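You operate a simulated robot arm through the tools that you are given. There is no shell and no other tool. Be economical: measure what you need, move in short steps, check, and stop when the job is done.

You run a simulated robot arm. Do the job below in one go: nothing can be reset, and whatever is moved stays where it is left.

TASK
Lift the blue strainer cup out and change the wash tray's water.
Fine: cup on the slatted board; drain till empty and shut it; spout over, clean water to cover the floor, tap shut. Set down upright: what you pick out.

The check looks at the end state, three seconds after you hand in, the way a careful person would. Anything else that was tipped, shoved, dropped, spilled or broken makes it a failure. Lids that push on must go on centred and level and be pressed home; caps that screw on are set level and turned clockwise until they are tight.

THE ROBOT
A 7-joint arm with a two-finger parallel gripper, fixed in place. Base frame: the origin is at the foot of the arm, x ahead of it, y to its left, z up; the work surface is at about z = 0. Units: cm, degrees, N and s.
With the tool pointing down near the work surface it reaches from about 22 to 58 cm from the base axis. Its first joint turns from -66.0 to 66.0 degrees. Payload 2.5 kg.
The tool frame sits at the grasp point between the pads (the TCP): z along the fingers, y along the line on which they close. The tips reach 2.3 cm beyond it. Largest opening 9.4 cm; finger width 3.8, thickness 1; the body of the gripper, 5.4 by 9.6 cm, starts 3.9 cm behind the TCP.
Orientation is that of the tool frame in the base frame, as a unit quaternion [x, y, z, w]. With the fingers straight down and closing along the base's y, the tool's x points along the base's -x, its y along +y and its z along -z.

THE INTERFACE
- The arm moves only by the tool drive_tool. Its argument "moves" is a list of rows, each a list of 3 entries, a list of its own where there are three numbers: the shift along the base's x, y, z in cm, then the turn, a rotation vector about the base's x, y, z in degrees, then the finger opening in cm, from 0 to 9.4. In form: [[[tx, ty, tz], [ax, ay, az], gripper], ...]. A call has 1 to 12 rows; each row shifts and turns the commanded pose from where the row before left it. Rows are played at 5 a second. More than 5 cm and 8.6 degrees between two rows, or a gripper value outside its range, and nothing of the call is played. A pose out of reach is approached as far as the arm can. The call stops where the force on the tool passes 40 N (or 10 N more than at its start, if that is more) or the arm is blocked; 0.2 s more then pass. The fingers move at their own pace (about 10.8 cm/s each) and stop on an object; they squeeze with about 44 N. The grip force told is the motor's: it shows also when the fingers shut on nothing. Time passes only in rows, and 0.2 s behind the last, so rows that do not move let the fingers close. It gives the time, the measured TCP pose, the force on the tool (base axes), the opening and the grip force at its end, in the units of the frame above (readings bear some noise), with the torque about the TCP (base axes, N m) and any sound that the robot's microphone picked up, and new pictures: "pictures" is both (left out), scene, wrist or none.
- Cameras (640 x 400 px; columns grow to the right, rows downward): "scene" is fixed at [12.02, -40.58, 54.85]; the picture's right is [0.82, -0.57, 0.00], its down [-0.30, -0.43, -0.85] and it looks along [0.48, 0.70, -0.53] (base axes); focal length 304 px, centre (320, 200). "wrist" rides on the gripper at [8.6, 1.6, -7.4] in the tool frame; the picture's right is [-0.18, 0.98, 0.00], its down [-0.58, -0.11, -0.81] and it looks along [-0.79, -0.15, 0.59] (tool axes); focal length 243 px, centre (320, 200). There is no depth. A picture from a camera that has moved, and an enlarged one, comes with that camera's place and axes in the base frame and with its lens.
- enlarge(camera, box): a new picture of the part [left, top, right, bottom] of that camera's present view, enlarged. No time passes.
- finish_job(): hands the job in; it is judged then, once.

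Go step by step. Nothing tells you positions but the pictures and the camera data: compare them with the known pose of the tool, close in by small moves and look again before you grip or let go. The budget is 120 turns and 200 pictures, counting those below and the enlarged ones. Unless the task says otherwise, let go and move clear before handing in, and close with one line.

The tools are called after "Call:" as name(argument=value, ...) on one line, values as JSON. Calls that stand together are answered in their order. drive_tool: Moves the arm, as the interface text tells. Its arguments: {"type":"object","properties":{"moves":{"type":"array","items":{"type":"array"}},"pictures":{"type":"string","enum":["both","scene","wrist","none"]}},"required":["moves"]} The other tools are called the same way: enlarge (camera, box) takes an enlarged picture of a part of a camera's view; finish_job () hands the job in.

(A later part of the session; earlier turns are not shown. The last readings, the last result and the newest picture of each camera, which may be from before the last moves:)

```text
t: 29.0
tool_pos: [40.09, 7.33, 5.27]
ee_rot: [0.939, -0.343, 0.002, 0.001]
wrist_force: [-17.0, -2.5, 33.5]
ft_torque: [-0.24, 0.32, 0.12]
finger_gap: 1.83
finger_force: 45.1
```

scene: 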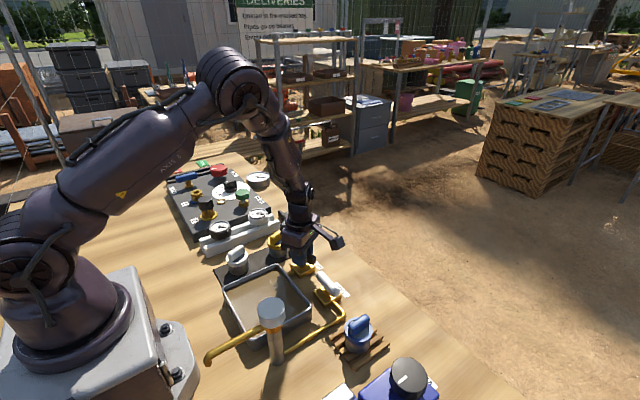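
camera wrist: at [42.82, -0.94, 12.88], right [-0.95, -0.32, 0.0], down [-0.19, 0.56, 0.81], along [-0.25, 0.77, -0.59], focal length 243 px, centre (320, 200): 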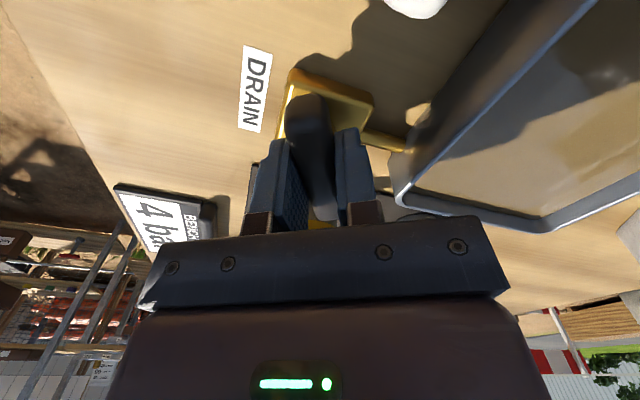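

Call:
drive_tool(moves=[[[-0.12, -0.02, 0.12], [0, 0, 0], 0], [[0, 0, 0], [0, 0, 7], 0], [[0, 0, 0], [0, 0, 7], 0], [[0, 0, 0], [0, 0, 7], 0], [[0, 0, 0], [0, 0, 0], 0]], pictures="none")

```text
t: 30.2
tool_pos: [39.99, 7.44, 5.37]
ee_rot: [0.986, -0.165, 0.002, -0.001]
wrist_force: [26.4, 4.2, -25.6]
ft_torque: [-0.53, -0.14, 0.12]
finger_gap: 1.81
finger_force: 45.0
```

Call:
drive_tool(moves=[[[0.12, 0.02, -0.08], [0, 0, 0], 0], [[0, 0, 0], [0, 0, 6], 0], [[0, 0, 0], [0, 0, 6], 0], [[0, 0, 0], [0, 0, 6], 0], [[0, 0, 0], [0, 0, 0], 0]])

Call:
enlarge(camera="scene", box=[220, 250, 350, 360])

```text
t: 31.4
tool_pos: [40.03, 7.42, 5.39]
ee_rot: [1.0, -0.009, 0.0, 0.001]
wrist_force: [-4.0, -9.5, 26.3]
ft_torque: [0.07, -0.75, 0.13]
finger_gap: 1.77
finger_force: 45.3
camera wrist: at [48.67, 5.67, 12.87], right [-0.2, -0.98, 0.0], down [-0.58, 0.12, 0.81], along [-0.79, 0.16, -0.59], focal length 243 px, centre (320, 200)
```

scene: 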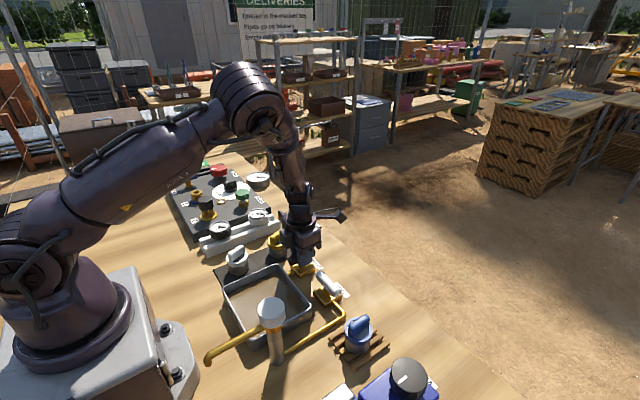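
wrist: 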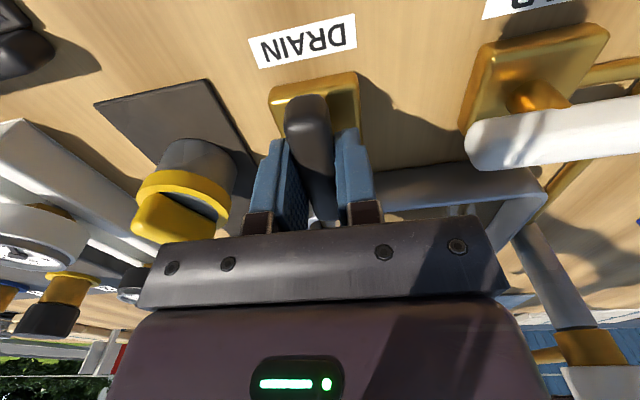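

```text
3.64 times, centred on (285, 305) of scene
camera zoom: at [12.01, -40.58, 54.86], right [0.82, -0.57, 0.0], down [-0.3, -0.43, -0.85], along [0.48, 0.7, -0.53], focal length 1105 px, centre (447, -182)
```

zoom: 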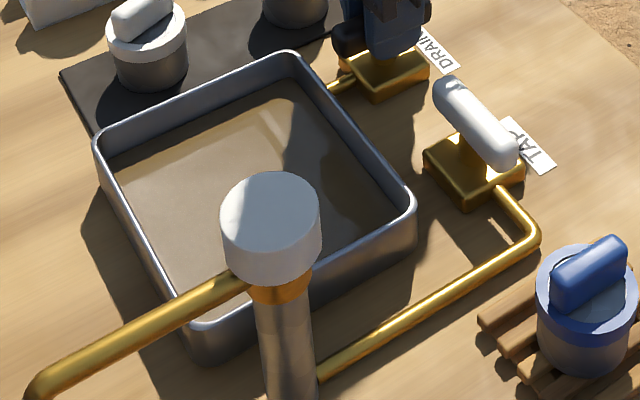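

The water is dropping, so the drain is open. I'll hold on and wait for it to empty.

Call:
drive_tool(moves=[[[0, -0.05, 0.08], [0, 0, 0], 0], [[0, 0, 0], [0, 0, 0], 0], [[0, 0, 0], [0, 0, 0], 0], [[0, 0, 0], [0, 0, 0], 0], [[0, 0, 0], [0, 0, 0], 0], [[0, 0, 0], [0, 0, 0], 0], [[0, 0, 0], [0, 0, 0], 0], [[0, 0, 0], [0, 0, 0], 0], [[0, 0, 0], [0, 0, 0], 0], [[0, 0, 0], [0, 0, 0], 0], [[0, 0, 0], [0, 0, 0], 0], [[0, 0, 0], [0, 0, 0], 0]], pictures="none")

Call:
enlarge(camera="scene", box=[220, 250, 350, 360])

```text
t: 34.0
tool_pos: [40.09, 7.51, 5.34]
ee_rot: [1.0, -0.01, 0.001, 0.0]
wrist_force: [4.0, -0.4, 5.6]
ft_torque: [-0.15, 0.18, 0.14]
finger_gap: 1.79
finger_force: 44.7
```

```text
3.64 times, centred on (285, 305) of scene
camera zoom: at [12.02, -40.58, 54.86], right [0.82, -0.57, 0.0], down [-0.3, -0.43, -0.85], along [0.48, 0.7, -0.53], focal length 1105 px, centre (447, -182)
```

zoom: 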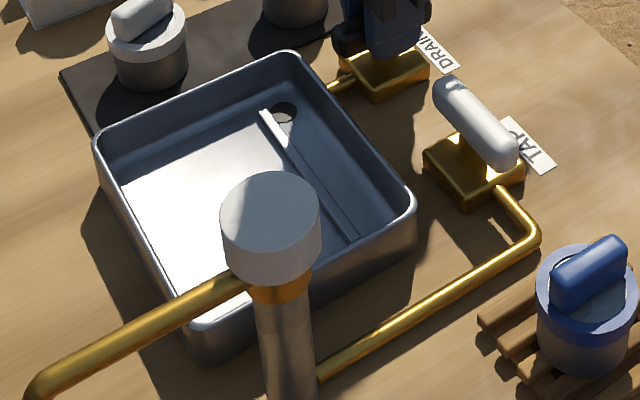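

The tray floor looks bare with the drain hole visible. I'll wait a little longer to be sure, then look again.

Call:
drive_tool(moves=[[[0, 0, 0], [0, 0, 0], 0], [[0, 0, 0], [0, 0, 0], 0], [[0, 0, 0], [0, 0, 0], 0], [[0, 0, 0], [0, 0, 0], 0], [[0, 0, 0], [0, 0, 0], 0], [[0, 0, 0], [0, 0, 0], 0], [[0, 0, 0], [0, 0, 0], 0], [[0, 0, 0], [0, 0, 0], 0], [[0, 0, 0], [0, 0, 0], 0], [[0, 0, 0], [0, 0, 0], 0], [[0, 0, 0], [0, 0, 0], 0], [[0, 0, 0], [0, 0, 0], 0]], pictures="none")

Call:
enlarge(camera="scene", box=[220, 250, 350, 360])

```text
t: 36.6
tool_pos: [40.04, 7.54, 5.38]
ee_rot: [1.0, -0.01, 0.002, -0.001]
wrist_force: [1.8, 1.8, -1.8]
ft_torque: [-0.11, -0.64, 0.15]
finger_gap: 1.76
finger_force: 44.9
```

```text
3.64 times, centred on (285, 305) of scene
camera zoom: at [12.02, -40.58, 54.86], right [0.82, -0.57, 0.0], down [-0.3, -0.43, -0.85], along [0.48, 0.7, -0.53], focal length 1105 px, centre (447, -182)
```

zoom: 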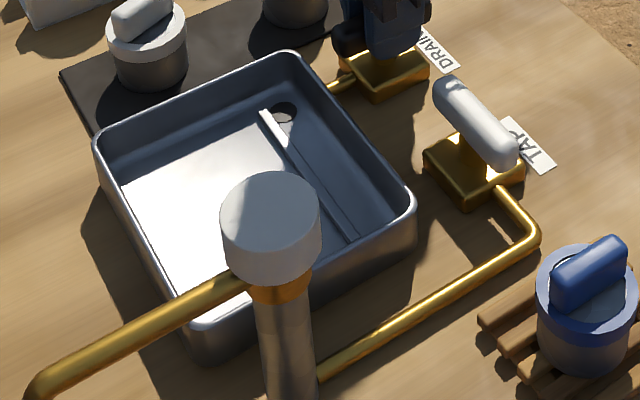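

The tray is empty. Turning the drain bar back to its closed stop.

Call:
drive_tool(moves=[[[0, 0, 0], [0, 0, -7], 0], [[0, 0, 0], [0, 0, -7], 0], [[0, 0, 0], [0, 0, -7], 0], [[0, 0, 0], [0, 0, -7], 0], [[0, 0, 0], [0, 0, 0], 0]], pictures="none")

```text
t: 37.8
tool_pos: [39.97, 7.51, 5.43]
ee_rot: [0.968, -0.253, 0.001, -0.001]
wrist_force: [0.0, 4.5, 2.7]
ft_torque: [-0.3, -0.25, -0.05]
finger_gap: 1.79
finger_force: 44.8
```

Call:
drive_tool(moves=[[[0, 0, 0], [0, 0, -7], 0], [[0, 0, 0], [0, 0, -7], 0], [[0, 0, 0], [0, 0, -7], 0], [[0, 0, 0], [0, 0, -7], 0], [[0, 0, 0], [0, 0, 0], 0]], pictures="none")

```text
t: 39.0
tool_pos: [40.06, 7.41, 5.33]
ee_rot: [0.877, -0.48, 0.0, -0.001]
wrist_force: [-10.0, 3.1, 15.0]
ft_torque: [-0.38, -0.14, -0.04]
finger_gap: 1.8
finger_force: 45.0
```

Call:
drive_tool(moves=[[[-0.05, 0, 0.04], [0, 0, -7], 0], [[0, 0, 0], [0, 0, -7], 0], [[0, 0, 0], [0, 0, -7], 0], [[0, 0, 0], [0, 0, -7], 0], [[0, 0, 0], [0, 0, 0], 0]], pictures="none")

```text
t: 40.2
tool_pos: [40.08, 7.43, 5.4]
ee_rot: [0.736, -0.677, 0.001, -0.001]
wrist_force: [7.2, 12.0, -9.5]
ft_torque: [-1.1, 0.23, -0.24]
finger_gap: 1.79
finger_force: 44.8
```

Call:
drive_tool(moves=[[[0, 0, 0], [0, 0, -3], 0], [[0, 0, 0], [0, 0, -3], 0], [[0, 0, 0], [0, 0, 0], 0]], pictures="none")

```text
t: 41.0
tool_pos: [40.0, 7.48, 5.48]
ee_rot: [-0.702, 0.713, -0.001, 0.0]
wrist_force: [16.2, 8.2, -18.5]
ft_torque: [-0.64, 0.02, 1.9]
finger_gap: 1.84
finger_force: 44.5
```

The stop is felt (1.9 N·m), so the drain is shut. Release and rise to look.

Call:
drive_tool(moves=[[[0, 0, 0], [0, 0, 1.5], 0], [[0, 0, 0], [0, 0, 0], 2.8], [[0, 0, 0], [0, 0, 0], 4], [[0, 0, 2], [0, 0, 0], 4], [[0, 0, 4], [0, 0, 0], 4], [[0, 0, 4], [0, 0, 0], 4], [[0, 0, 4], [0, 0, 0], 4]], pictures="none")

Call:
enlarge(camera="scene", box=[195, 240, 355, 380])

Call:
enlarge(camera="scene", box=[265, 230, 345, 310])

```text
t: 42.6
tool_pos: [39.94, 7.37, 19.42]
ee_rot: [0.71, -0.705, 0.0, 0.0]
wrist_force: [0.4, -0.3, 0.0]
ft_torque: [0.03, -0.03, -0.02]
finger_gap: 4.01
finger_force: 0.0
```

```text
2.86 times, centred on (275, 310) of scene
camera zoom: at [12.03, -40.58, 54.85], right [0.82, -0.57, 0.0], down [-0.3, -0.43, -0.85], along [0.48, 0.7, -0.53], focal length 868 px, centre (449, -114)
```

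zoom: 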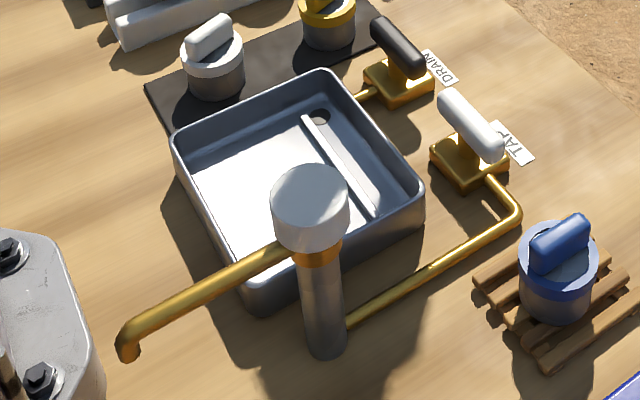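

```text
5.00 times, centred on (305, 270) of scene
camera zoom: at [12.03, -40.58, 54.85], right [0.82, -0.57, 0.0], down [-0.3, -0.43, -0.85], along [0.48, 0.7, -0.53], focal length 1519 px, centre (395, -150)
```

zoom: 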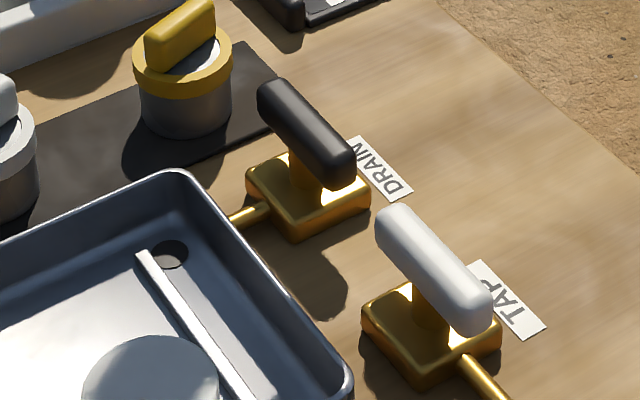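

The drain is back crosswise and the tray is empty. The faucet column is near (23.6, −9.6) with its white cap at z≈12–15 and the spout pointing −x. I'll go above the cap, turning the gripper back to close along y.

Call:
drive_tool(moves=[[[-1.5, -1.55, 0.5], [0, 0, -8.2], 8], [[-1.5, -1.55, 0.5], [0, 0, -8.2], 8], [[-1.5, -1.55, 0.5], [0, 0, -8.2], 8], [[-1.5, -1.55, 0.5], [0, 0, -8.2], 8], [[-1.5, -1.55, 0.5], [0, 0, -8.2], 8], [[-1.5, -1.55, 0.5], [0, 0, -8.2], 8], [[-1.5, -1.55, 0.5], [0, 0, -8.2], 8], [[-1.5, -1.55, 0.5], [0, 0, -8.2], 8], [[-1.5, -1.55, 0.5], [0, 0, -8.2], 8], [[-1.5, -1.55, 0], [0, 0, -8.2], 8], [[-1.3, -1.5, 0], [0, 0, -8.2], 8], [[0, 0, 0], [0, 0, 0], 8]])

```text
t: 45.2
tool_pos: [23.67, -9.62, 24.08]
ee_rot: [0.0, 1.0, 0.0, 0.0]
wrist_force: [0.0, 1.2, 0.1]
ft_torque: [0.04, -0.04, 0.01]
finger_gap: 8.02
finger_force: 0.1
camera wrist: at [15.0, -8.03, 31.43], right [0.18, 0.98, 0.0], down [0.58, -0.11, 0.81], along [0.79, -0.15, -0.59], focal length 243 px, centre (320, 200)
```

scene: 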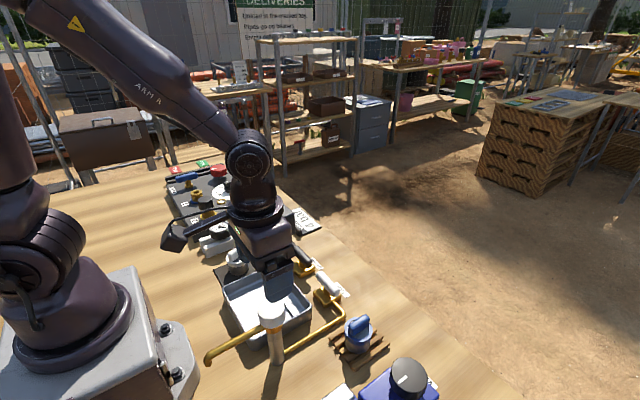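
wrist: 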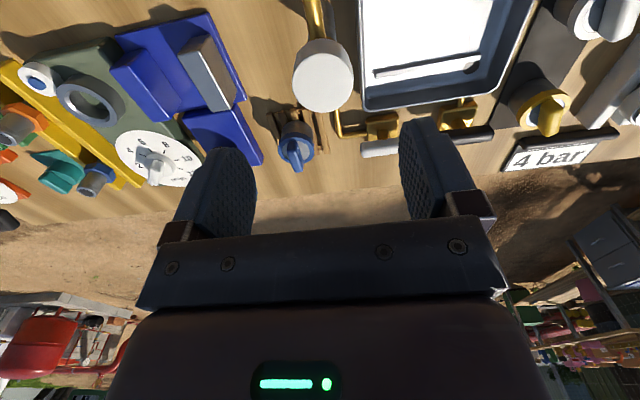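

The cap lies right under the gripper. Descending around it.

Call:
drive_tool(moves=[[[-0.15, 0.1, -4], [0, 0, 0], 8], [[0, 0, -3], [0, 0, 0], 8], [[0, 0, -1.5], [0, 0, 0], 8], [[0, 0, -1], [0, 0, 0], 8], [[0, 0, 0], [0, 0, 0], 8]])

Call:
enlarge(camera="scene", box=[200, 270, 320, 370])

```text
t: 46.4
tool_pos: [23.59, -9.52, 14.42]
ee_rot: [-0.002, 1.0, 0.0, 0.0]
wrist_force: [0.1, 0.8, 0.4]
ft_torque: [0.0, 0.02, 0.02]
finger_gap: 8.0
finger_force: 0.2
camera wrist: at [14.89, -7.9, 21.87], right [0.18, 0.98, 0.0], down [0.58, -0.11, 0.81], along [0.79, -0.15, -0.59], focal length 243 px, centre (320, 200)
```

scene: 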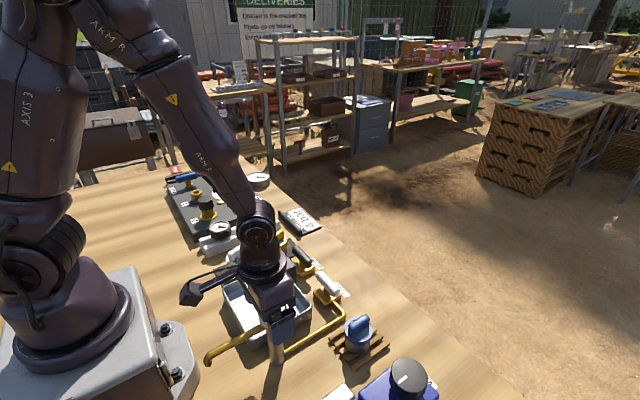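
wrist: 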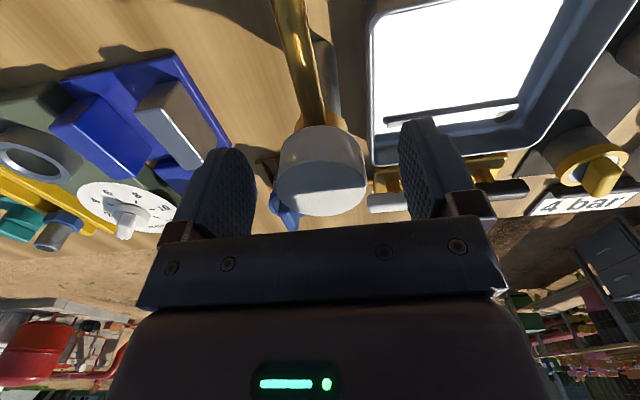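

```text
4.00 times, centred on (260, 320) of scene
camera zoom: at [12.03, -40.58, 54.85], right [0.82, -0.57, 0.0], down [-0.3, -0.43, -0.85], along [0.48, 0.7, -0.53], focal length 1215 px, centre (560, -280)
```

zoom: 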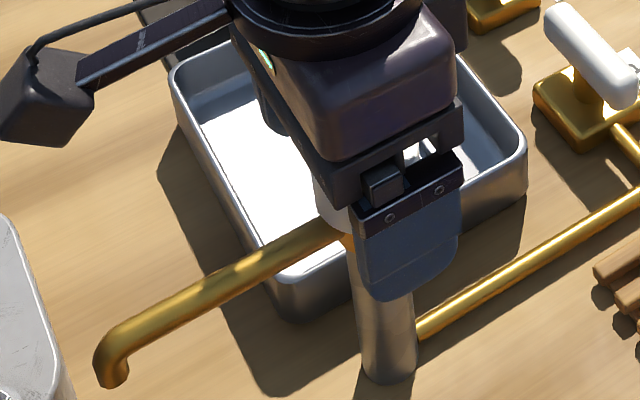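

Call:
drive_tool(moves=[[[0, 0, 0], [0, 0, 0], 6], [[0, 0, 0], [0, 0, 0], 5.3], [[0, 0, 0], [0, 0, 0], 4.6], [[0, 0, 0], [0, 0, 0], 3.5], [[0, 0, 0], [0, 0, 0], 3.5]])

```text
t: 47.6
tool_pos: [23.53, -9.51, 14.43]
ee_rot: [-0.001, 1.0, -0.001, 0.0]
wrist_force: [-1.3, -7.4, -3.3]
ft_torque: [0.35, -0.24, -0.05]
finger_gap: 4.37
finger_force: 45.1
camera wrist: at [14.9, -7.93, 21.9], right [0.18, 0.98, 0.0], down [0.58, -0.11, 0.81], along [0.79, -0.15, -0.59], focal length 243 px, centre (320, 200)
```

scene: 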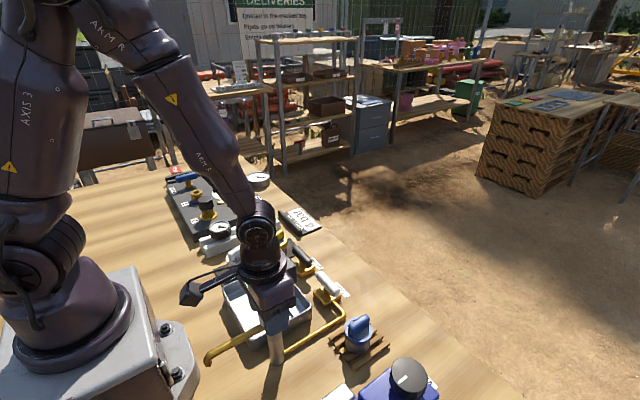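
wrist: 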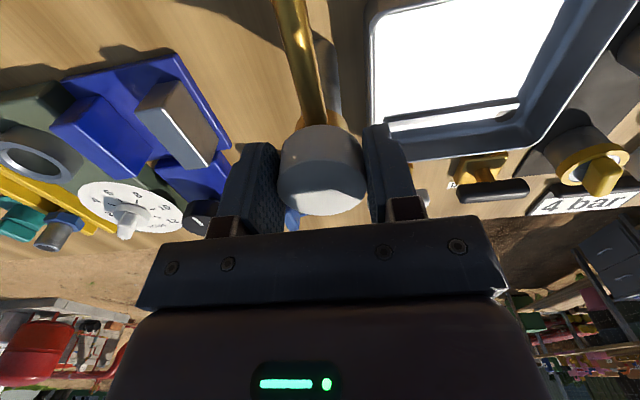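

The cap is held at 4.37 cm with low side forces. I'll twist it clockwise (from above) and check that the spout follows.

Call:
drive_tool(moves=[[[0, 0, 0], [0, 0, -4], 3], [[0, 0, 0], [0, 0, -6], 3], [[0, 0, 0], [0, 0, -6], 3], [[0, 0, 0], [0, 0, 0], 3]], pictures="wrist")

Call:
enlarge(camera="scene", box=[190, 270, 320, 370])

```text
t: 48.6
tool_pos: [23.49, -9.47, 14.4]
ee_rot: [0.137, 0.991, 0.0, -0.001]
wrist_force: [-3.0, 9.4, 5.8]
ft_torque: [-0.67, -1.16, 0.06]
finger_gap: 4.37
finger_force: 44.5
camera wrist: at [15.69, -5.5, 21.91], right [0.45, 0.9, 0.0], down [0.53, -0.26, 0.81], along [0.72, -0.36, -0.59], focal length 243 px, centre (320, 200)
```

wrist: 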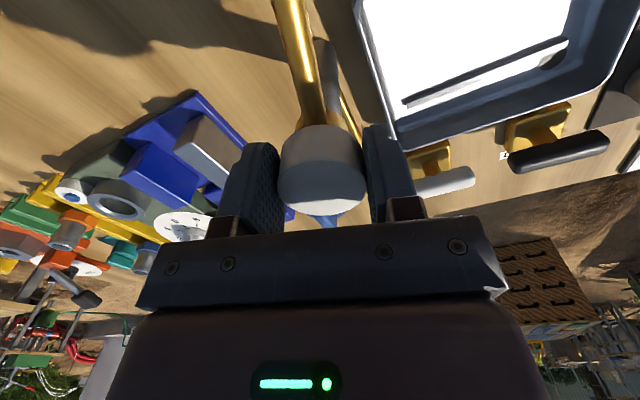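

```text
4.00 times, centred on (255, 320) of scene
camera zoom: at [12.02, -40.58, 54.86], right [0.82, -0.57, 0.0], down [-0.3, -0.43, -0.85], along [0.48, 0.7, -0.53], focal length 1215 px, centre (580, -280)
```

zoom: 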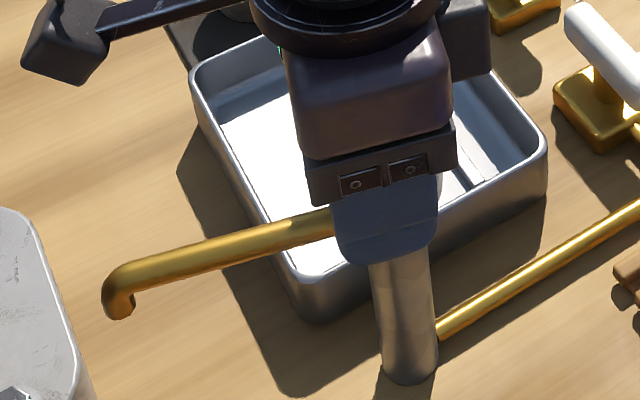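

The spout follows. I'll continue, aiming for about 105° in total so the nozzle ends over the tray's middle.

Call:
drive_tool(moves=[[[0, 0, 0], [0, 0, -7], 3], [[0, 0, 0], [0, 0, -7], 3], [[0, 0, 0], [0, 0, -7], 3], [[0, 0, 0], [0, 0, -7], 3], [[0, 0, 0], [0, 0, -7], 3], [[0, 0, 0], [0, 0, 0], 3]], pictures="none")

```text
t: 49.7
tool_pos: [23.63, -9.22, 14.38]
ee_rot: [0.375, 0.927, 0.001, 0.0]
wrist_force: [-0.1, 2.0, 1.6]
ft_torque: [-0.67, 0.04, 0.01]
finger_gap: 4.4
finger_force: 44.7
stopped in row 5: the force on the tool passed its limit at 41 N (the readings are from after the stop); the commanded pose is now the measured one
```

Call:
drive_tool(moves=[[[0, 0, 0], [0, 0, 0], 3]])

Call:
enlarge(camera="scene", box=[190, 260, 320, 370])

```text
t: 50.1
tool_pos: [23.64, -9.14, 14.44]
ee_rot: [0.376, 0.927, 0.002, 0.0]
wrist_force: [0.6, 2.6, 0.7]
ft_torque: [-0.48, 0.11, 0.02]
finger_gap: 4.37
finger_force: 44.8
camera wrist: at [18.6, -2.04, 21.91], right [0.82, 0.58, 0.0], down [0.34, -0.48, 0.81], along [0.47, -0.66, -0.59], focal length 243 px, centre (320, 200)
```

scene: 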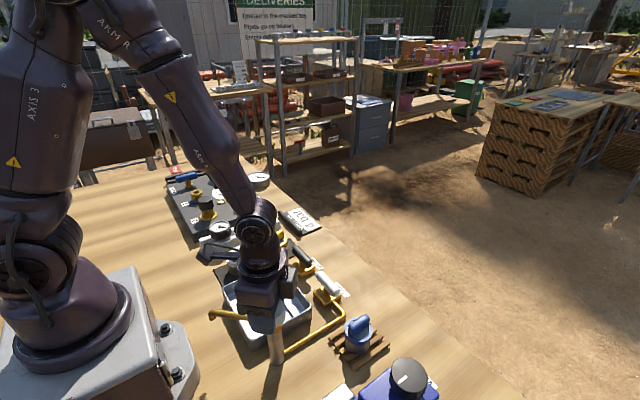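
wrist: 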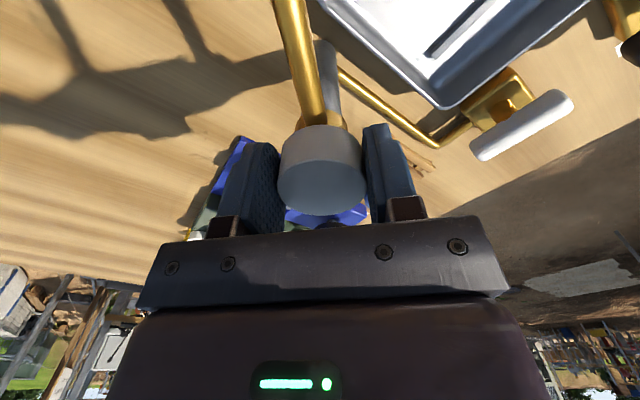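

```text
3.64 times, centred on (255, 315) of scene
camera zoom: at [12.02, -40.58, 54.86], right [0.82, -0.57, 0.0], down [-0.3, -0.43, -0.85], along [0.48, 0.7, -0.53], focal length 1105 px, centre (556, -218)
```

zoom: 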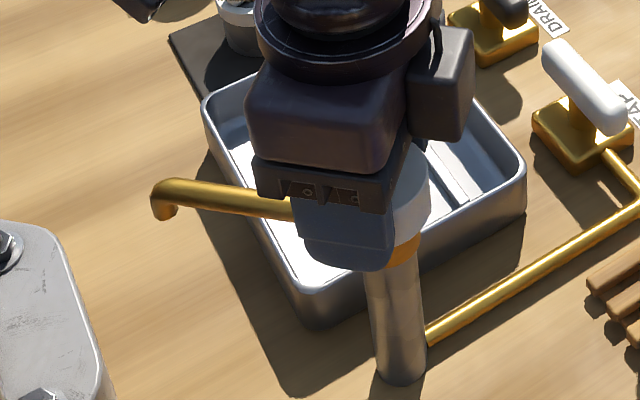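

The spout is about halfway. The grip is off-axis: the true axis is about (24.0, −9.5), so I'll loosen, recentre and regrip.

Call:
drive_tool(moves=[[[0, 0, 0], [0, 0, 0], 5.4], [[0.36, -0.36, 0], [0, 0, 0], 5.4], [[0, 0, 0], [0, 0, 0], 4.8], [[0, 0, 0], [0, 0, 0], 3], [[0, 0, 0], [0, 0, 0], 3], [[0, 0, 0], [0, 0, -6], 3], [[0, 0, 0], [0, 0, -6], 3], [[0, 0, 0], [0, 0, -6], 3], [[0, 0, 0], [0, 0, 0], 3]], pictures="none")

```text
t: 52.1
tool_pos: [23.99, -9.46, 14.46]
ee_rot: [0.516, 0.857, 0.001, 0.0]
wrist_force: [-0.4, 1.6, 1.3]
ft_torque: [-0.6, 0.12, -0.02]
finger_gap: 4.39
finger_force: 45.2
```

Smooth now. Continuing the turn.

Call:
drive_tool(moves=[[[0, 0, 0], [0, 0, -6], 3], [[0, 0, 0], [0, 0, -6], 3], [[0, 0, 0], [0, 0, -6], 3], [[0, 0, 0], [0, 0, -6], 3], [[0, 0, 0], [0, 0, -6], 3], [[0, 0, 0], [0, 0, 0], 3]], pictures="wrist")

Call:
enlarge(camera="scene", box=[190, 250, 330, 370])

```text
t: 53.5
tool_pos: [23.99, -9.55, 14.44]
ee_rot: [0.72, 0.694, 0.001, 0.0]
wrist_force: [-2.1, -0.6, 6.5]
ft_torque: [-0.31, 0.52, 0.65]
finger_gap: 4.37
finger_force: 44.7
camera wrist: at [25.97, -1.02, 21.9], right [0.98, -0.22, 0.0], down [-0.13, -0.58, 0.81], along [-0.18, -0.79, -0.59], focal length 243 px, centre (320, 200)
```

wrist: 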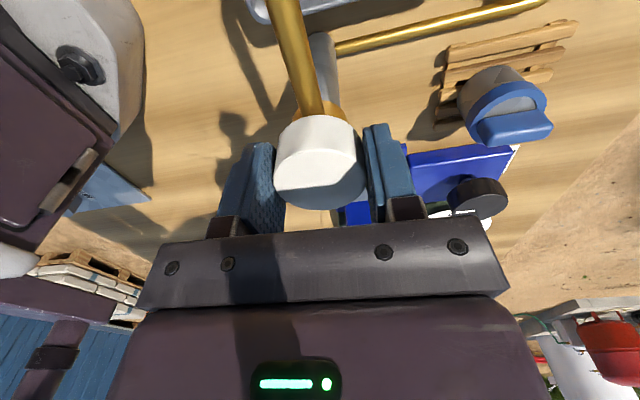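

```text
3.33 times, centred on (260, 310) of scene
camera zoom: at [12.02, -40.58, 54.86], right [0.82, -0.57, 0.0], down [-0.3, -0.43, -0.85], along [0.48, 0.7, -0.53], focal length 1013 px, centre (520, -167)
```

zoom: 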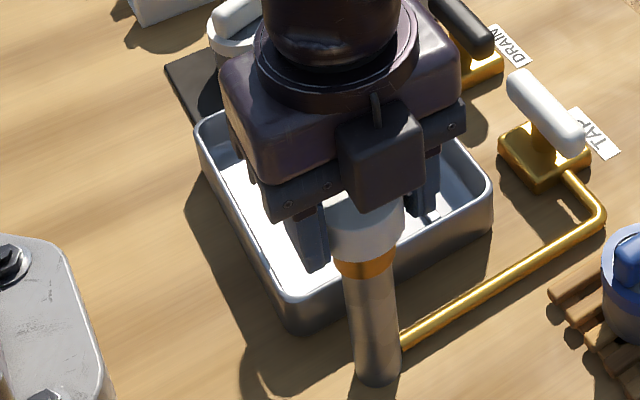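

Torque is rising at about 91°, likely the stop; the spout should now be over the tray. I'll release and rise to verify.

Call:
drive_tool(moves=[[[0, 0, 0], [0, 0, 1], 3], [[0, 0, 0], [0, 0, 0], 5.5], [[0, 0, 0], [0, 0, 0], 7], [[0, 0, 3], [0, 0, 0], 7], [[0, 0, 4], [0, 0, 0], 7], [[0, 0, 3], [0, 0, 0], 7], [[2, 0, 1], [0, 0, 8], 6], [[4, 0, 0], [0, 0, 8], 4], [[4, 0, 0], [0, 0, 8], 4], [[3, 0, 0], [0, 0, 8], 4], [[2.2, 0, 0], [0, 0, 8], 4]], pictures="none")

Call:
enlarge(camera="scene", box=[190, 230, 370, 380])

```text
t: 55.9
tool_pos: [39.21, -9.55, 25.5]
ee_rot: [0.431, 0.902, 0.001, 0.0]
wrist_force: [0.1, -0.7, 0.7]
ft_torque: [-0.01, -0.03, 0.02]
finger_gap: 4.0
finger_force: 0.0
```

```text
2.67 times, centred on (280, 305) of scene
camera zoom: at [12.02, -40.58, 54.85], right [0.82, -0.57, 0.0], down [-0.3, -0.43, -0.85], along [0.48, 0.7, -0.53], focal length 810 px, centre (427, -80)
```

zoom: 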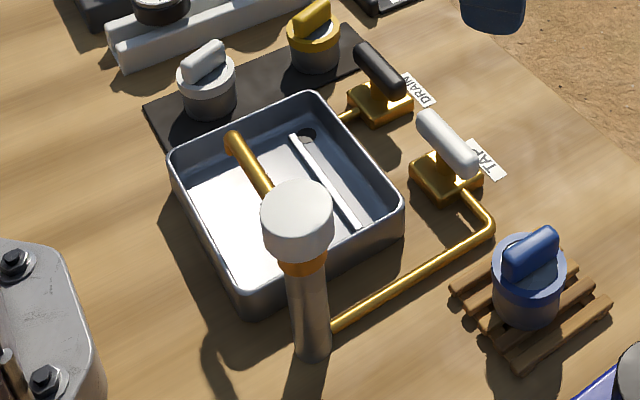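

The nozzle is over the tray at about (23.8, 1.5). Now the tap: I'll go above its bar, about (40, −3.5), closing along x.

Call:
drive_tool(moves=[[[0.2, 1.2, -1.6], [0, 0, -7.8], 4], [[0.2, 1.2, -1.6], [0, 0, -7.8], 4], [[0.1, 1.2, -1.6], [0, 0, -7.8], 4], [[0.1, 1.2, -1.6], [0, 0, -7.8], 4], [[0.2, 1.2, -1.6], [0, 0, -7.9], 4], [[0, 0, -5], [0, 0, 0], 4], [[0, 0, 0], [0, 0, 0], 4]])

Call:
enlarge(camera="wrist", box=[200, 0, 440, 180])

```text
t: 57.5
tool_pos: [40.1, -3.62, 12.54]
ee_rot: [0.709, 0.705, 0.002, 0.0]
wrist_force: [-0.3, 0.4, 0.7]
ft_torque: [-0.01, 0.02, 0.04]
finger_gap: 3.98
finger_force: 0.1
camera wrist: at [41.74, 5.02, 19.88], right [0.98, -0.19, 0.0], down [-0.11, -0.58, 0.81], along [-0.15, -0.79, -0.59], focal length 243 px, centre (320, 200)
```

scene: 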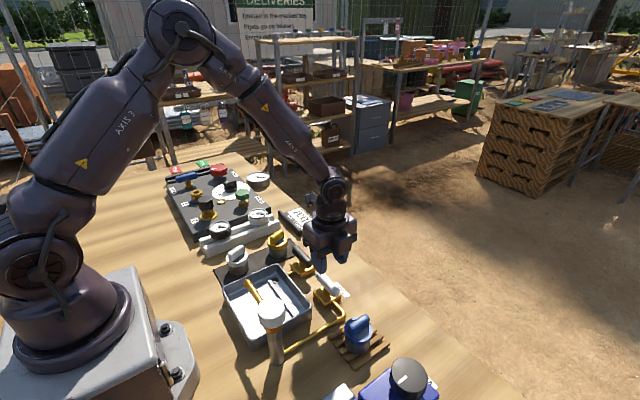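
wrist: 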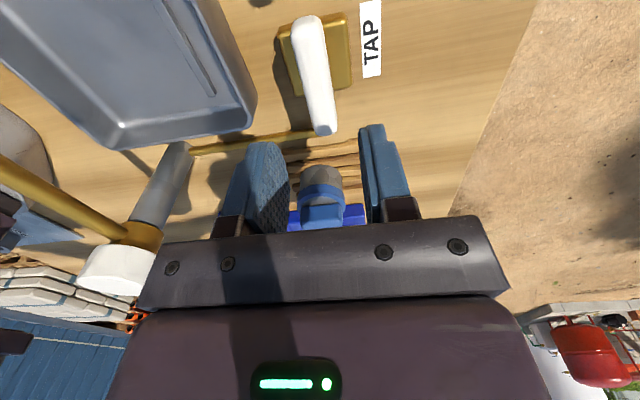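

```text
2.22 times, centred on (320, 90) of wrist
camera zoom: at [41.74, 5.02, 19.88], right [0.98, -0.19, 0.0], down [-0.11, -0.58, 0.81], along [-0.15, -0.79, -0.59], focal length 539 px, centre (320, 444)
```

zoom: 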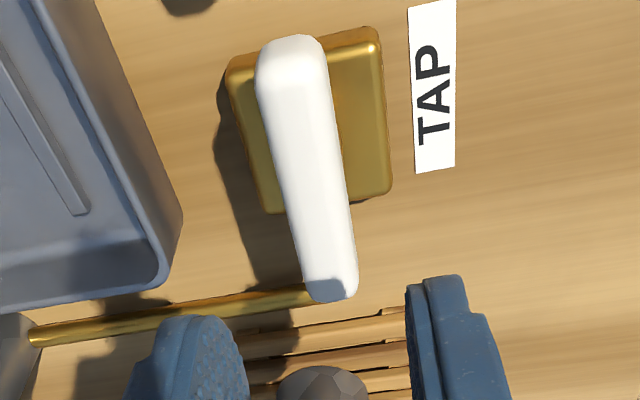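

The tap's bar is centred at about (40.05, −2.8). Descending onto it.

Call:
drive_tool(moves=[[[-0.05, 0.8, -3], [0, 0, 0], 4], [[0, 0, -2.5], [0, 0, 0], 4], [[0, 0, -1.6], [0, 0, 0], 4], [[0, 0, 0], [0, 0, 0], 4]], pictures="wrist")

```text
t: 58.5
tool_pos: [39.94, -2.74, 5.25]
ee_rot: [0.708, 0.706, 0.002, 0.001]
wrist_force: [0.2, -0.1, 0.2]
ft_torque: [0.01, 0.01, -0.01]
finger_gap: 4.01
finger_force: 0.1
camera wrist: at [41.61, 5.89, 12.79], right [0.98, -0.19, 0.0], down [-0.11, -0.58, 0.81], along [-0.15, -0.79, -0.59], focal length 243 px, centre (320, 200)
```

wrist: 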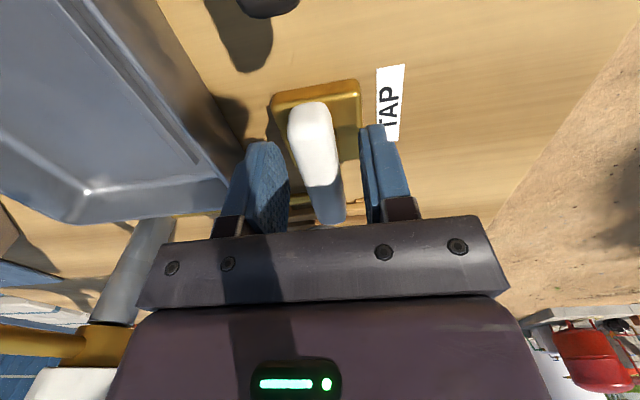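

Call:
drive_tool(moves=[[[0, 0, 0], [0, 0, 0], 2.6], [[0, 0, 0], [0, 0, 0], 2], [[0, 0, 0], [0, 0, 0], 0], [[0, 0, 0], [0, 0, 0], 0]], pictures="none")

```text
t: 59.5
tool_pos: [40.0, -2.75, 5.28]
ee_rot: [0.708, 0.707, 0.002, 0.002]
wrist_force: [11.6, -1.6, -7.6]
ft_torque: [0.36, 0.29, 0.87]
finger_gap: 1.8
finger_force: 44.8
```

Gripped. Testing the opening direction gently, counterclockwise as with the drain.

Call:
drive_tool(moves=[[[0.08, 0, 0], [0, 0, 4], 0], [[0, 0, 0], [0, 0, 4], 0], [[0, 0, 0], [0, 0, 0], 0]], pictures="none")

Call:
enlarge(camera="scene", box=[210, 250, 350, 360])

```text
t: 60.3
tool_pos: [39.86, -2.74, 5.42]
ee_rot: [0.658, 0.753, 0.0, 0.0]
wrist_force: [-4.6, 2.8, 10.8]
ft_torque: [-0.89, -0.13, -0.15]
finger_gap: 1.77
finger_force: 45.1
```

```text
3.64 times, centred on (280, 305) of scene
camera zoom: at [12.02, -40.58, 54.86], right [0.82, -0.57, 0.0], down [-0.3, -0.43, -0.85], along [0.48, 0.7, -0.53], focal length 1105 px, centre (466, -182)
```

zoom: 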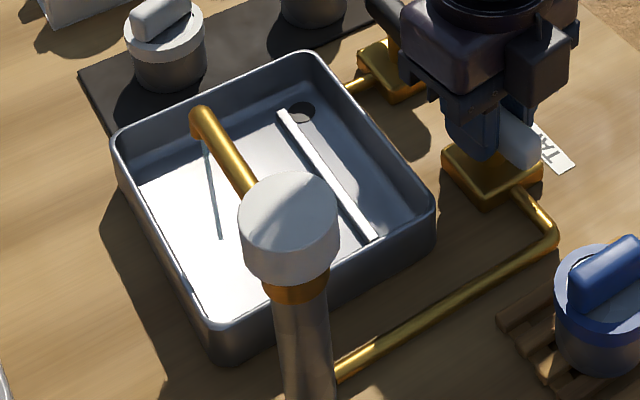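

It turns freely and a thin stream falls into the tray. I'll open further and watch the level.

Call:
drive_tool(moves=[[[0, 0, 0], [0, 0, 6], 0], [[0, 0, 0], [0, 0, 6], 0], [[0, 0, 0], [0, 0, 6], 0], [[0, 0, 0], [0, 0, 0], 0], [[0, 0, 0], [0, 0, 0], 0], [[0, 0, 0], [0, 0, 0], 0]], pictures="none")

Call:
enlarge(camera="scene", box=[210, 250, 350, 360])

```text
t: 61.4
tool_pos: [39.89, -2.67, 5.29]
ee_rot: [0.531, 0.847, 0.0, -0.002]
wrist_force: [-3.3, 0.8, 1.3]
ft_torque: [0.02, -0.5, -0.02]
finger_gap: 1.75
finger_force: 44.3
stopped in row 5: the force on the tool passed its limit at 40 N (the readings are from after the stop); the commanded pose is now the measured one
```

```text
3.64 times, centred on (280, 305) of scene
camera zoom: at [12.03, -40.58, 54.86], right [0.82, -0.57, 0.0], down [-0.3, -0.43, -0.85], along [0.48, 0.7, -0.53], focal length 1105 px, centre (466, -182)
```

zoom: 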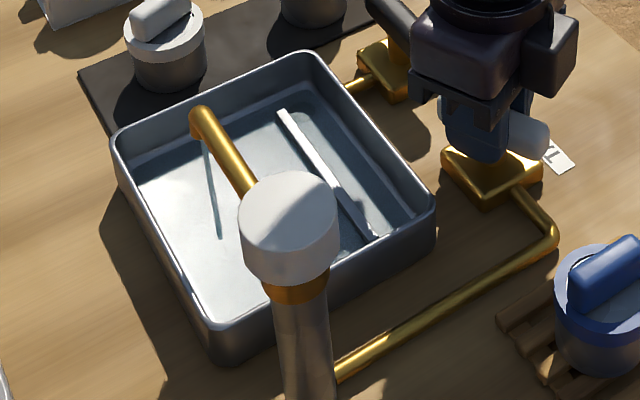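

Water is covering the floor already. One more short wait at this opening, then I'll look.

Call:
drive_tool(moves=[[[0, 0, 0], [0, 0, 0], 0], [[0, 0, 0], [0, 0, 0], 0], [[0, 0, 0], [0, 0, 0], 0], [[0, 0, 0], [0, 0, 0], 0]], pictures="none")

Call:
enlarge(camera="scene", box=[220, 250, 320, 350])

```text
t: 62.4
tool_pos: [39.97, -2.7, 5.46]
ee_rot: [0.531, 0.848, 0.0, -0.003]
wrist_force: [-4.9, 1.7, 6.2]
ft_torque: [-0.34, -0.47, 0.0]
finger_gap: 1.79
finger_force: 44.8
```

```text
4.00 times, centred on (270, 300) of scene
camera zoom: at [12.02, -40.58, 54.86], right [0.82, -0.57, 0.0], down [-0.3, -0.43, -0.85], along [0.48, 0.7, -0.53], focal length 1215 px, centre (520, -200)
```

zoom: 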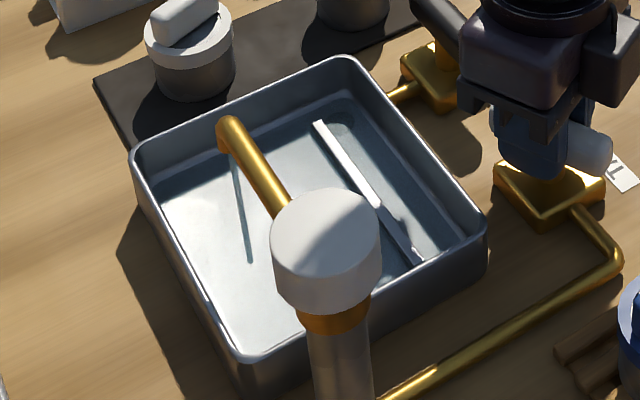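

The floor is well covered. Closing the tap back to its stop.

Call:
drive_tool(moves=[[[0, 0, 0], [0, 0, -7], 0], [[0, 0, 0], [0, 0, -7], 0], [[0, 0, 0], [0, 0, -7], 0], [[0, 0, 0], [0, 0, -4], 0], [[0, 0, 0], [0, 0, 0], 0]], pictures="none")

Call:
enlarge(camera="scene", box=[220, 250, 320, 350])

```text
t: 63.6
tool_pos: [39.97, -2.8, 5.31]
ee_rot: [0.702, 0.712, 0.002, -0.002]
wrist_force: [15.7, 3.2, -11.0]
ft_torque: [0.27, 0.07, -0.08]
finger_gap: 1.8
finger_force: 45.3
```

```text
4.00 times, centred on (270, 300) of scene
camera zoom: at [12.03, -40.58, 54.85], right [0.82, -0.57, 0.0], down [-0.3, -0.43, -0.85], along [0.48, 0.7, -0.53], focal length 1215 px, centre (520, -200)
```

zoom: 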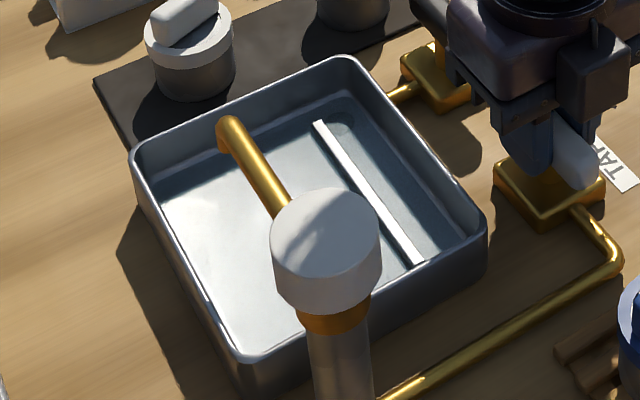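

The flow has stopped and water covers the floor. I'll press the bar to its stop to be sure.

Call:
drive_tool(moves=[[[0.06, 0, 0], [0, 0, -2], 0], [[0, 0, 0], [0, 0, -2], 0], [[0, 0, 0], [0, 0, 0], 0]], pictures="none")

```text
t: 64.4
tool_pos: [40.03, -2.69, 5.4]
ee_rot: [0.725, 0.689, 0.001, -0.002]
wrist_force: [13.9, 5.6, -2.7]
ft_torque: [-1.23, -0.25, 1.92]
finger_gap: 1.99
finger_force: 44.4
```

The stop is felt (1.9 N·m). Release, rise and inspect the tray.

Call:
drive_tool(moves=[[[0, 0, 0], [0, 0, 2], 0], [[0, 0, 0], [0, 0, 0], 2.8], [[0, 0, 0], [0, 0, 0], 4], [[0, 0, 2], [0, 0, 0], 4], [[0, 0, 4], [0, 0, 0], 4], [[0, 0, 4], [0, 0, 0], 4], [[0, 0, 4], [0, 0, 0], 4], [[0, 0, 0], [0, 0, 0], 4]])

Call:
enlarge(camera="scene", box=[220, 255, 320, 345])

Call:
enlarge(camera="scene", box=[280, 230, 400, 370])

```text
t: 66.2
tool_pos: [39.94, -2.66, 19.42]
ee_rot: [0.713, 0.701, 0.001, -0.004]
wrist_force: [-0.4, -0.5, -0.1]
ft_torque: [-0.01, -0.04, 0.02]
finger_gap: 3.98
finger_force: 0.1
camera wrist: at [41.76, 5.86, 26.89], right [0.98, -0.2, 0.0], down [-0.12, -0.58, 0.8], along [-0.17, -0.79, -0.59], focal length 243 px, centre (320, 200)
```

scene: 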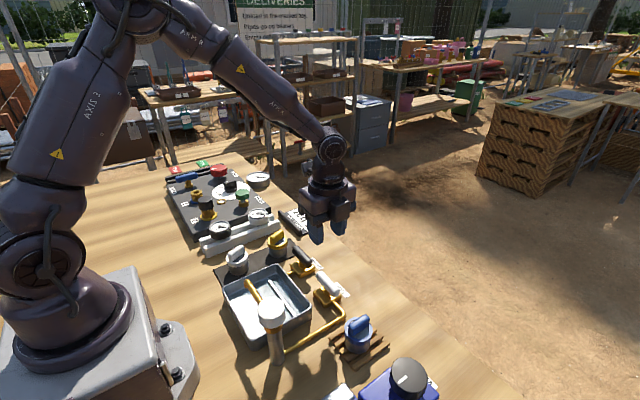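
wrist: 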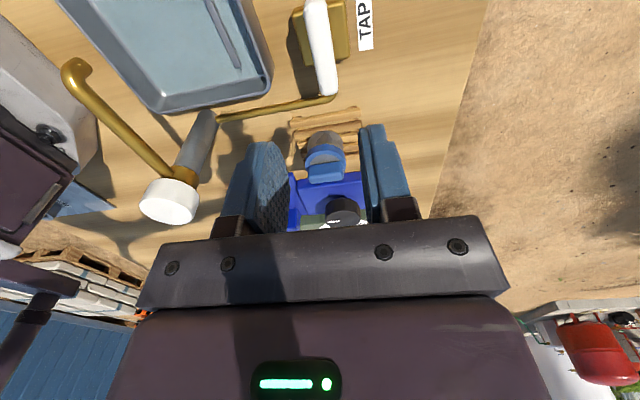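

```text
4.44 times, centred on (270, 300) of scene
camera zoom: at [12.02, -40.58, 54.85], right [0.82, -0.57, 0.0], down [-0.3, -0.43, -0.85], along [0.48, 0.7, -0.53], focal length 1350 px, centre (542, -244)
```

zoom: 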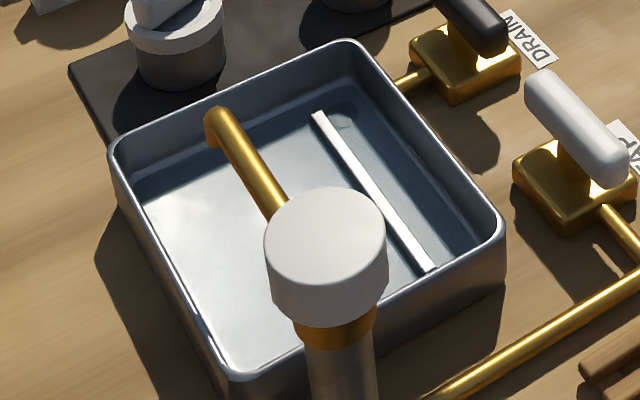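

```text
2.86 times, centred on (340, 300) of scene
camera zoom: at [12.02, -40.58, 54.85], right [0.82, -0.57, 0.0], down [-0.3, -0.43, -0.85], along [0.48, 0.7, -0.53], focal length 868 px, centre (263, -86)
```

zoom: 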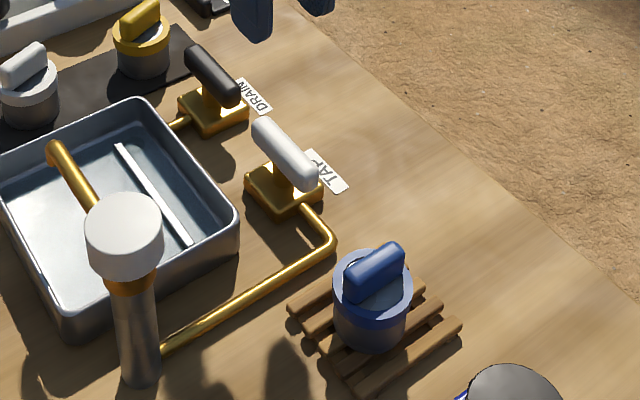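

Call:
enlarge(camera="wrist", box=[80, 0, 280, 120])

Call:
enlarge(camera="scene", box=[260, 260, 310, 310])

```text
3.20 times, centred on (180, 60) of wrist
camera zoom: at [41.76, 5.86, 26.89], right [0.98, -0.2, 0.0], down [-0.12, -0.58, 0.8], along [-0.17, -0.79, -0.59], focal length 776 px, centre (768, 648)
```

zoom: 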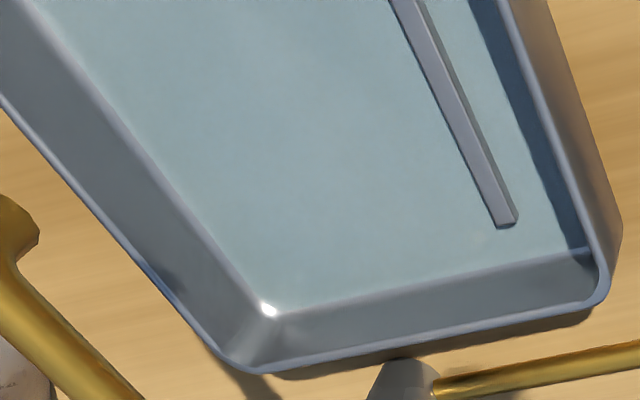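

```text
8.00 times, centred on (285, 285) of scene
camera zoom: at [12.02, -40.58, 54.85], right [0.82, -0.57, 0.0], down [-0.3, -0.43, -0.85], along [0.48, 0.7, -0.53], focal length 2430 px, centre (600, -480)
```

zoom: 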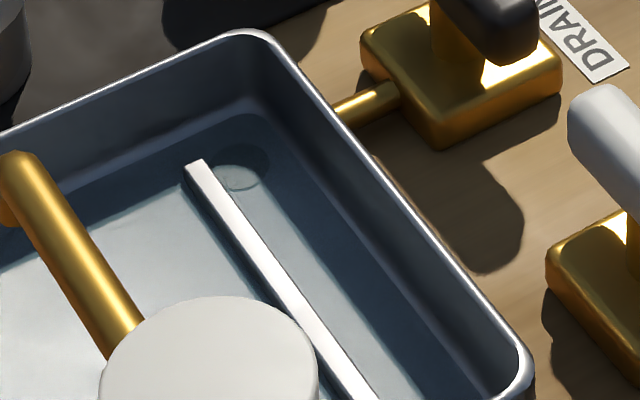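

The floor is wet all over but the low rib still stands out of shallow water, so I'll add a little more for margin. Back down onto the tap bar.

Call:
drive_tool(moves=[[[0.05, -0.08, -4], [0, 0, 0], 4], [[0, 0, -4], [0, 0, 0], 4], [[0, 0, -4], [0, 0, 0], 4], [[0, 0, -2], [0, 0, 0], 4], [[0, 0, 0], [0, 0, 0], 4], [[0, 0, 0], [0, 0, 0], 2.6], [[0, 0, 0], [0, 0, 0], 2], [[0, 0, 0], [0, 0, 0], 0], [[0, 0, 0], [0, 0, 0], 0]], pictures="none")

```text
t: 68.2
tool_pos: [39.95, -2.89, 5.35]
ee_rot: [0.711, 0.703, 0.0, -0.003]
wrist_force: [0.2, -2.1, -3.8]
ft_torque: [0.05, -0.12, 2.02]
finger_gap: 1.81
finger_force: 45.3
```

Call:
drive_tool(moves=[[[0, 0, 0], [0, 0, 7], 0], [[0, 0, 0], [0, 0, 7], 0], [[0, 0, 0], [0, 0, 7], 0], [[0, 0, 0], [0, 0, 5], 0], [[0, 0, 0], [0, 0, 0], 0], [[0, 0, 0], [0, 0, 0], 0], [[0, 0, 0], [0, 0, 0], 0], [[0, 0, 0], [0, 0, 0], 0], [[0, 0, 0], [0, 0, 0], 0], [[0, 0, 0], [0, 0, 0], 0]], pictures="none")

Call:
enlarge(camera="scene", box=[220, 255, 320, 345])

```text
t: 69.5
tool_pos: [39.92, -2.93, 5.35]
ee_rot: [0.537, 0.843, 0.001, -0.003]
wrist_force: [-3.9, 0.2, 2.1]
ft_torque: [0.07, -0.63, -0.01]
finger_gap: 1.78
finger_force: 45.3
stopped in row 6: the force on the tool passed its limit at 40 N (the readings are from after the stop); the commanded pose is now the measured one
```

```text
4.44 times, centred on (270, 300) of scene
camera zoom: at [12.03, -40.58, 54.86], right [0.82, -0.57, 0.0], down [-0.3, -0.43, -0.85], along [0.48, 0.7, -0.53], focal length 1350 px, centre (542, -244)
```

zoom: 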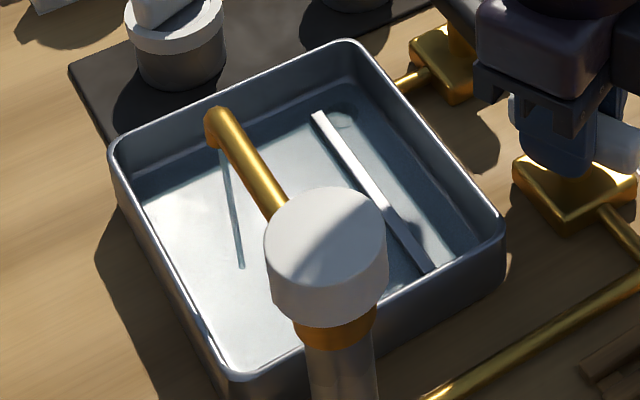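

Call:
drive_tool(moves=[[[0, 0, 0], [0, 0, 0], 0], [[0, 0, 0], [0, 0, 0], 0], [[0, 0, 0], [0, 0, 0], 0], [[0, 0, 0], [0, 0, 0], 0], [[0, 0, 0], [0, 0, 0], 0], [[0, 0, 0], [0, 0, 0], 0], [[0, 0, 0], [0, 0, 0], 0], [[0, 0, 0], [0, 0, 0], 0]], pictures="none")

Call:
enlarge(camera="scene", box=[220, 255, 320, 345])

```text
t: 71.3
tool_pos: [40.08, -2.87, 5.53]
ee_rot: [0.537, 0.843, 0.0, -0.003]
wrist_force: [-6.8, 0.3, 8.3]
ft_torque: [-0.21, -0.59, 0.01]
finger_gap: 1.78
finger_force: 44.9
```

```text
4.44 times, centred on (270, 300) of scene
camera zoom: at [12.02, -40.58, 54.86], right [0.82, -0.57, 0.0], down [-0.3, -0.43, -0.85], along [0.48, 0.7, -0.53], focal length 1350 px, centre (542, -244)
```

zoom: 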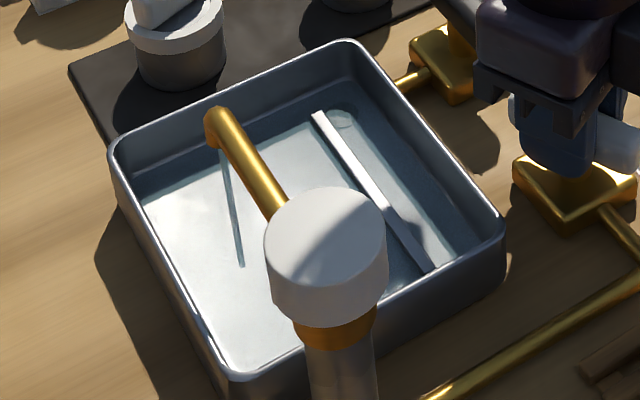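

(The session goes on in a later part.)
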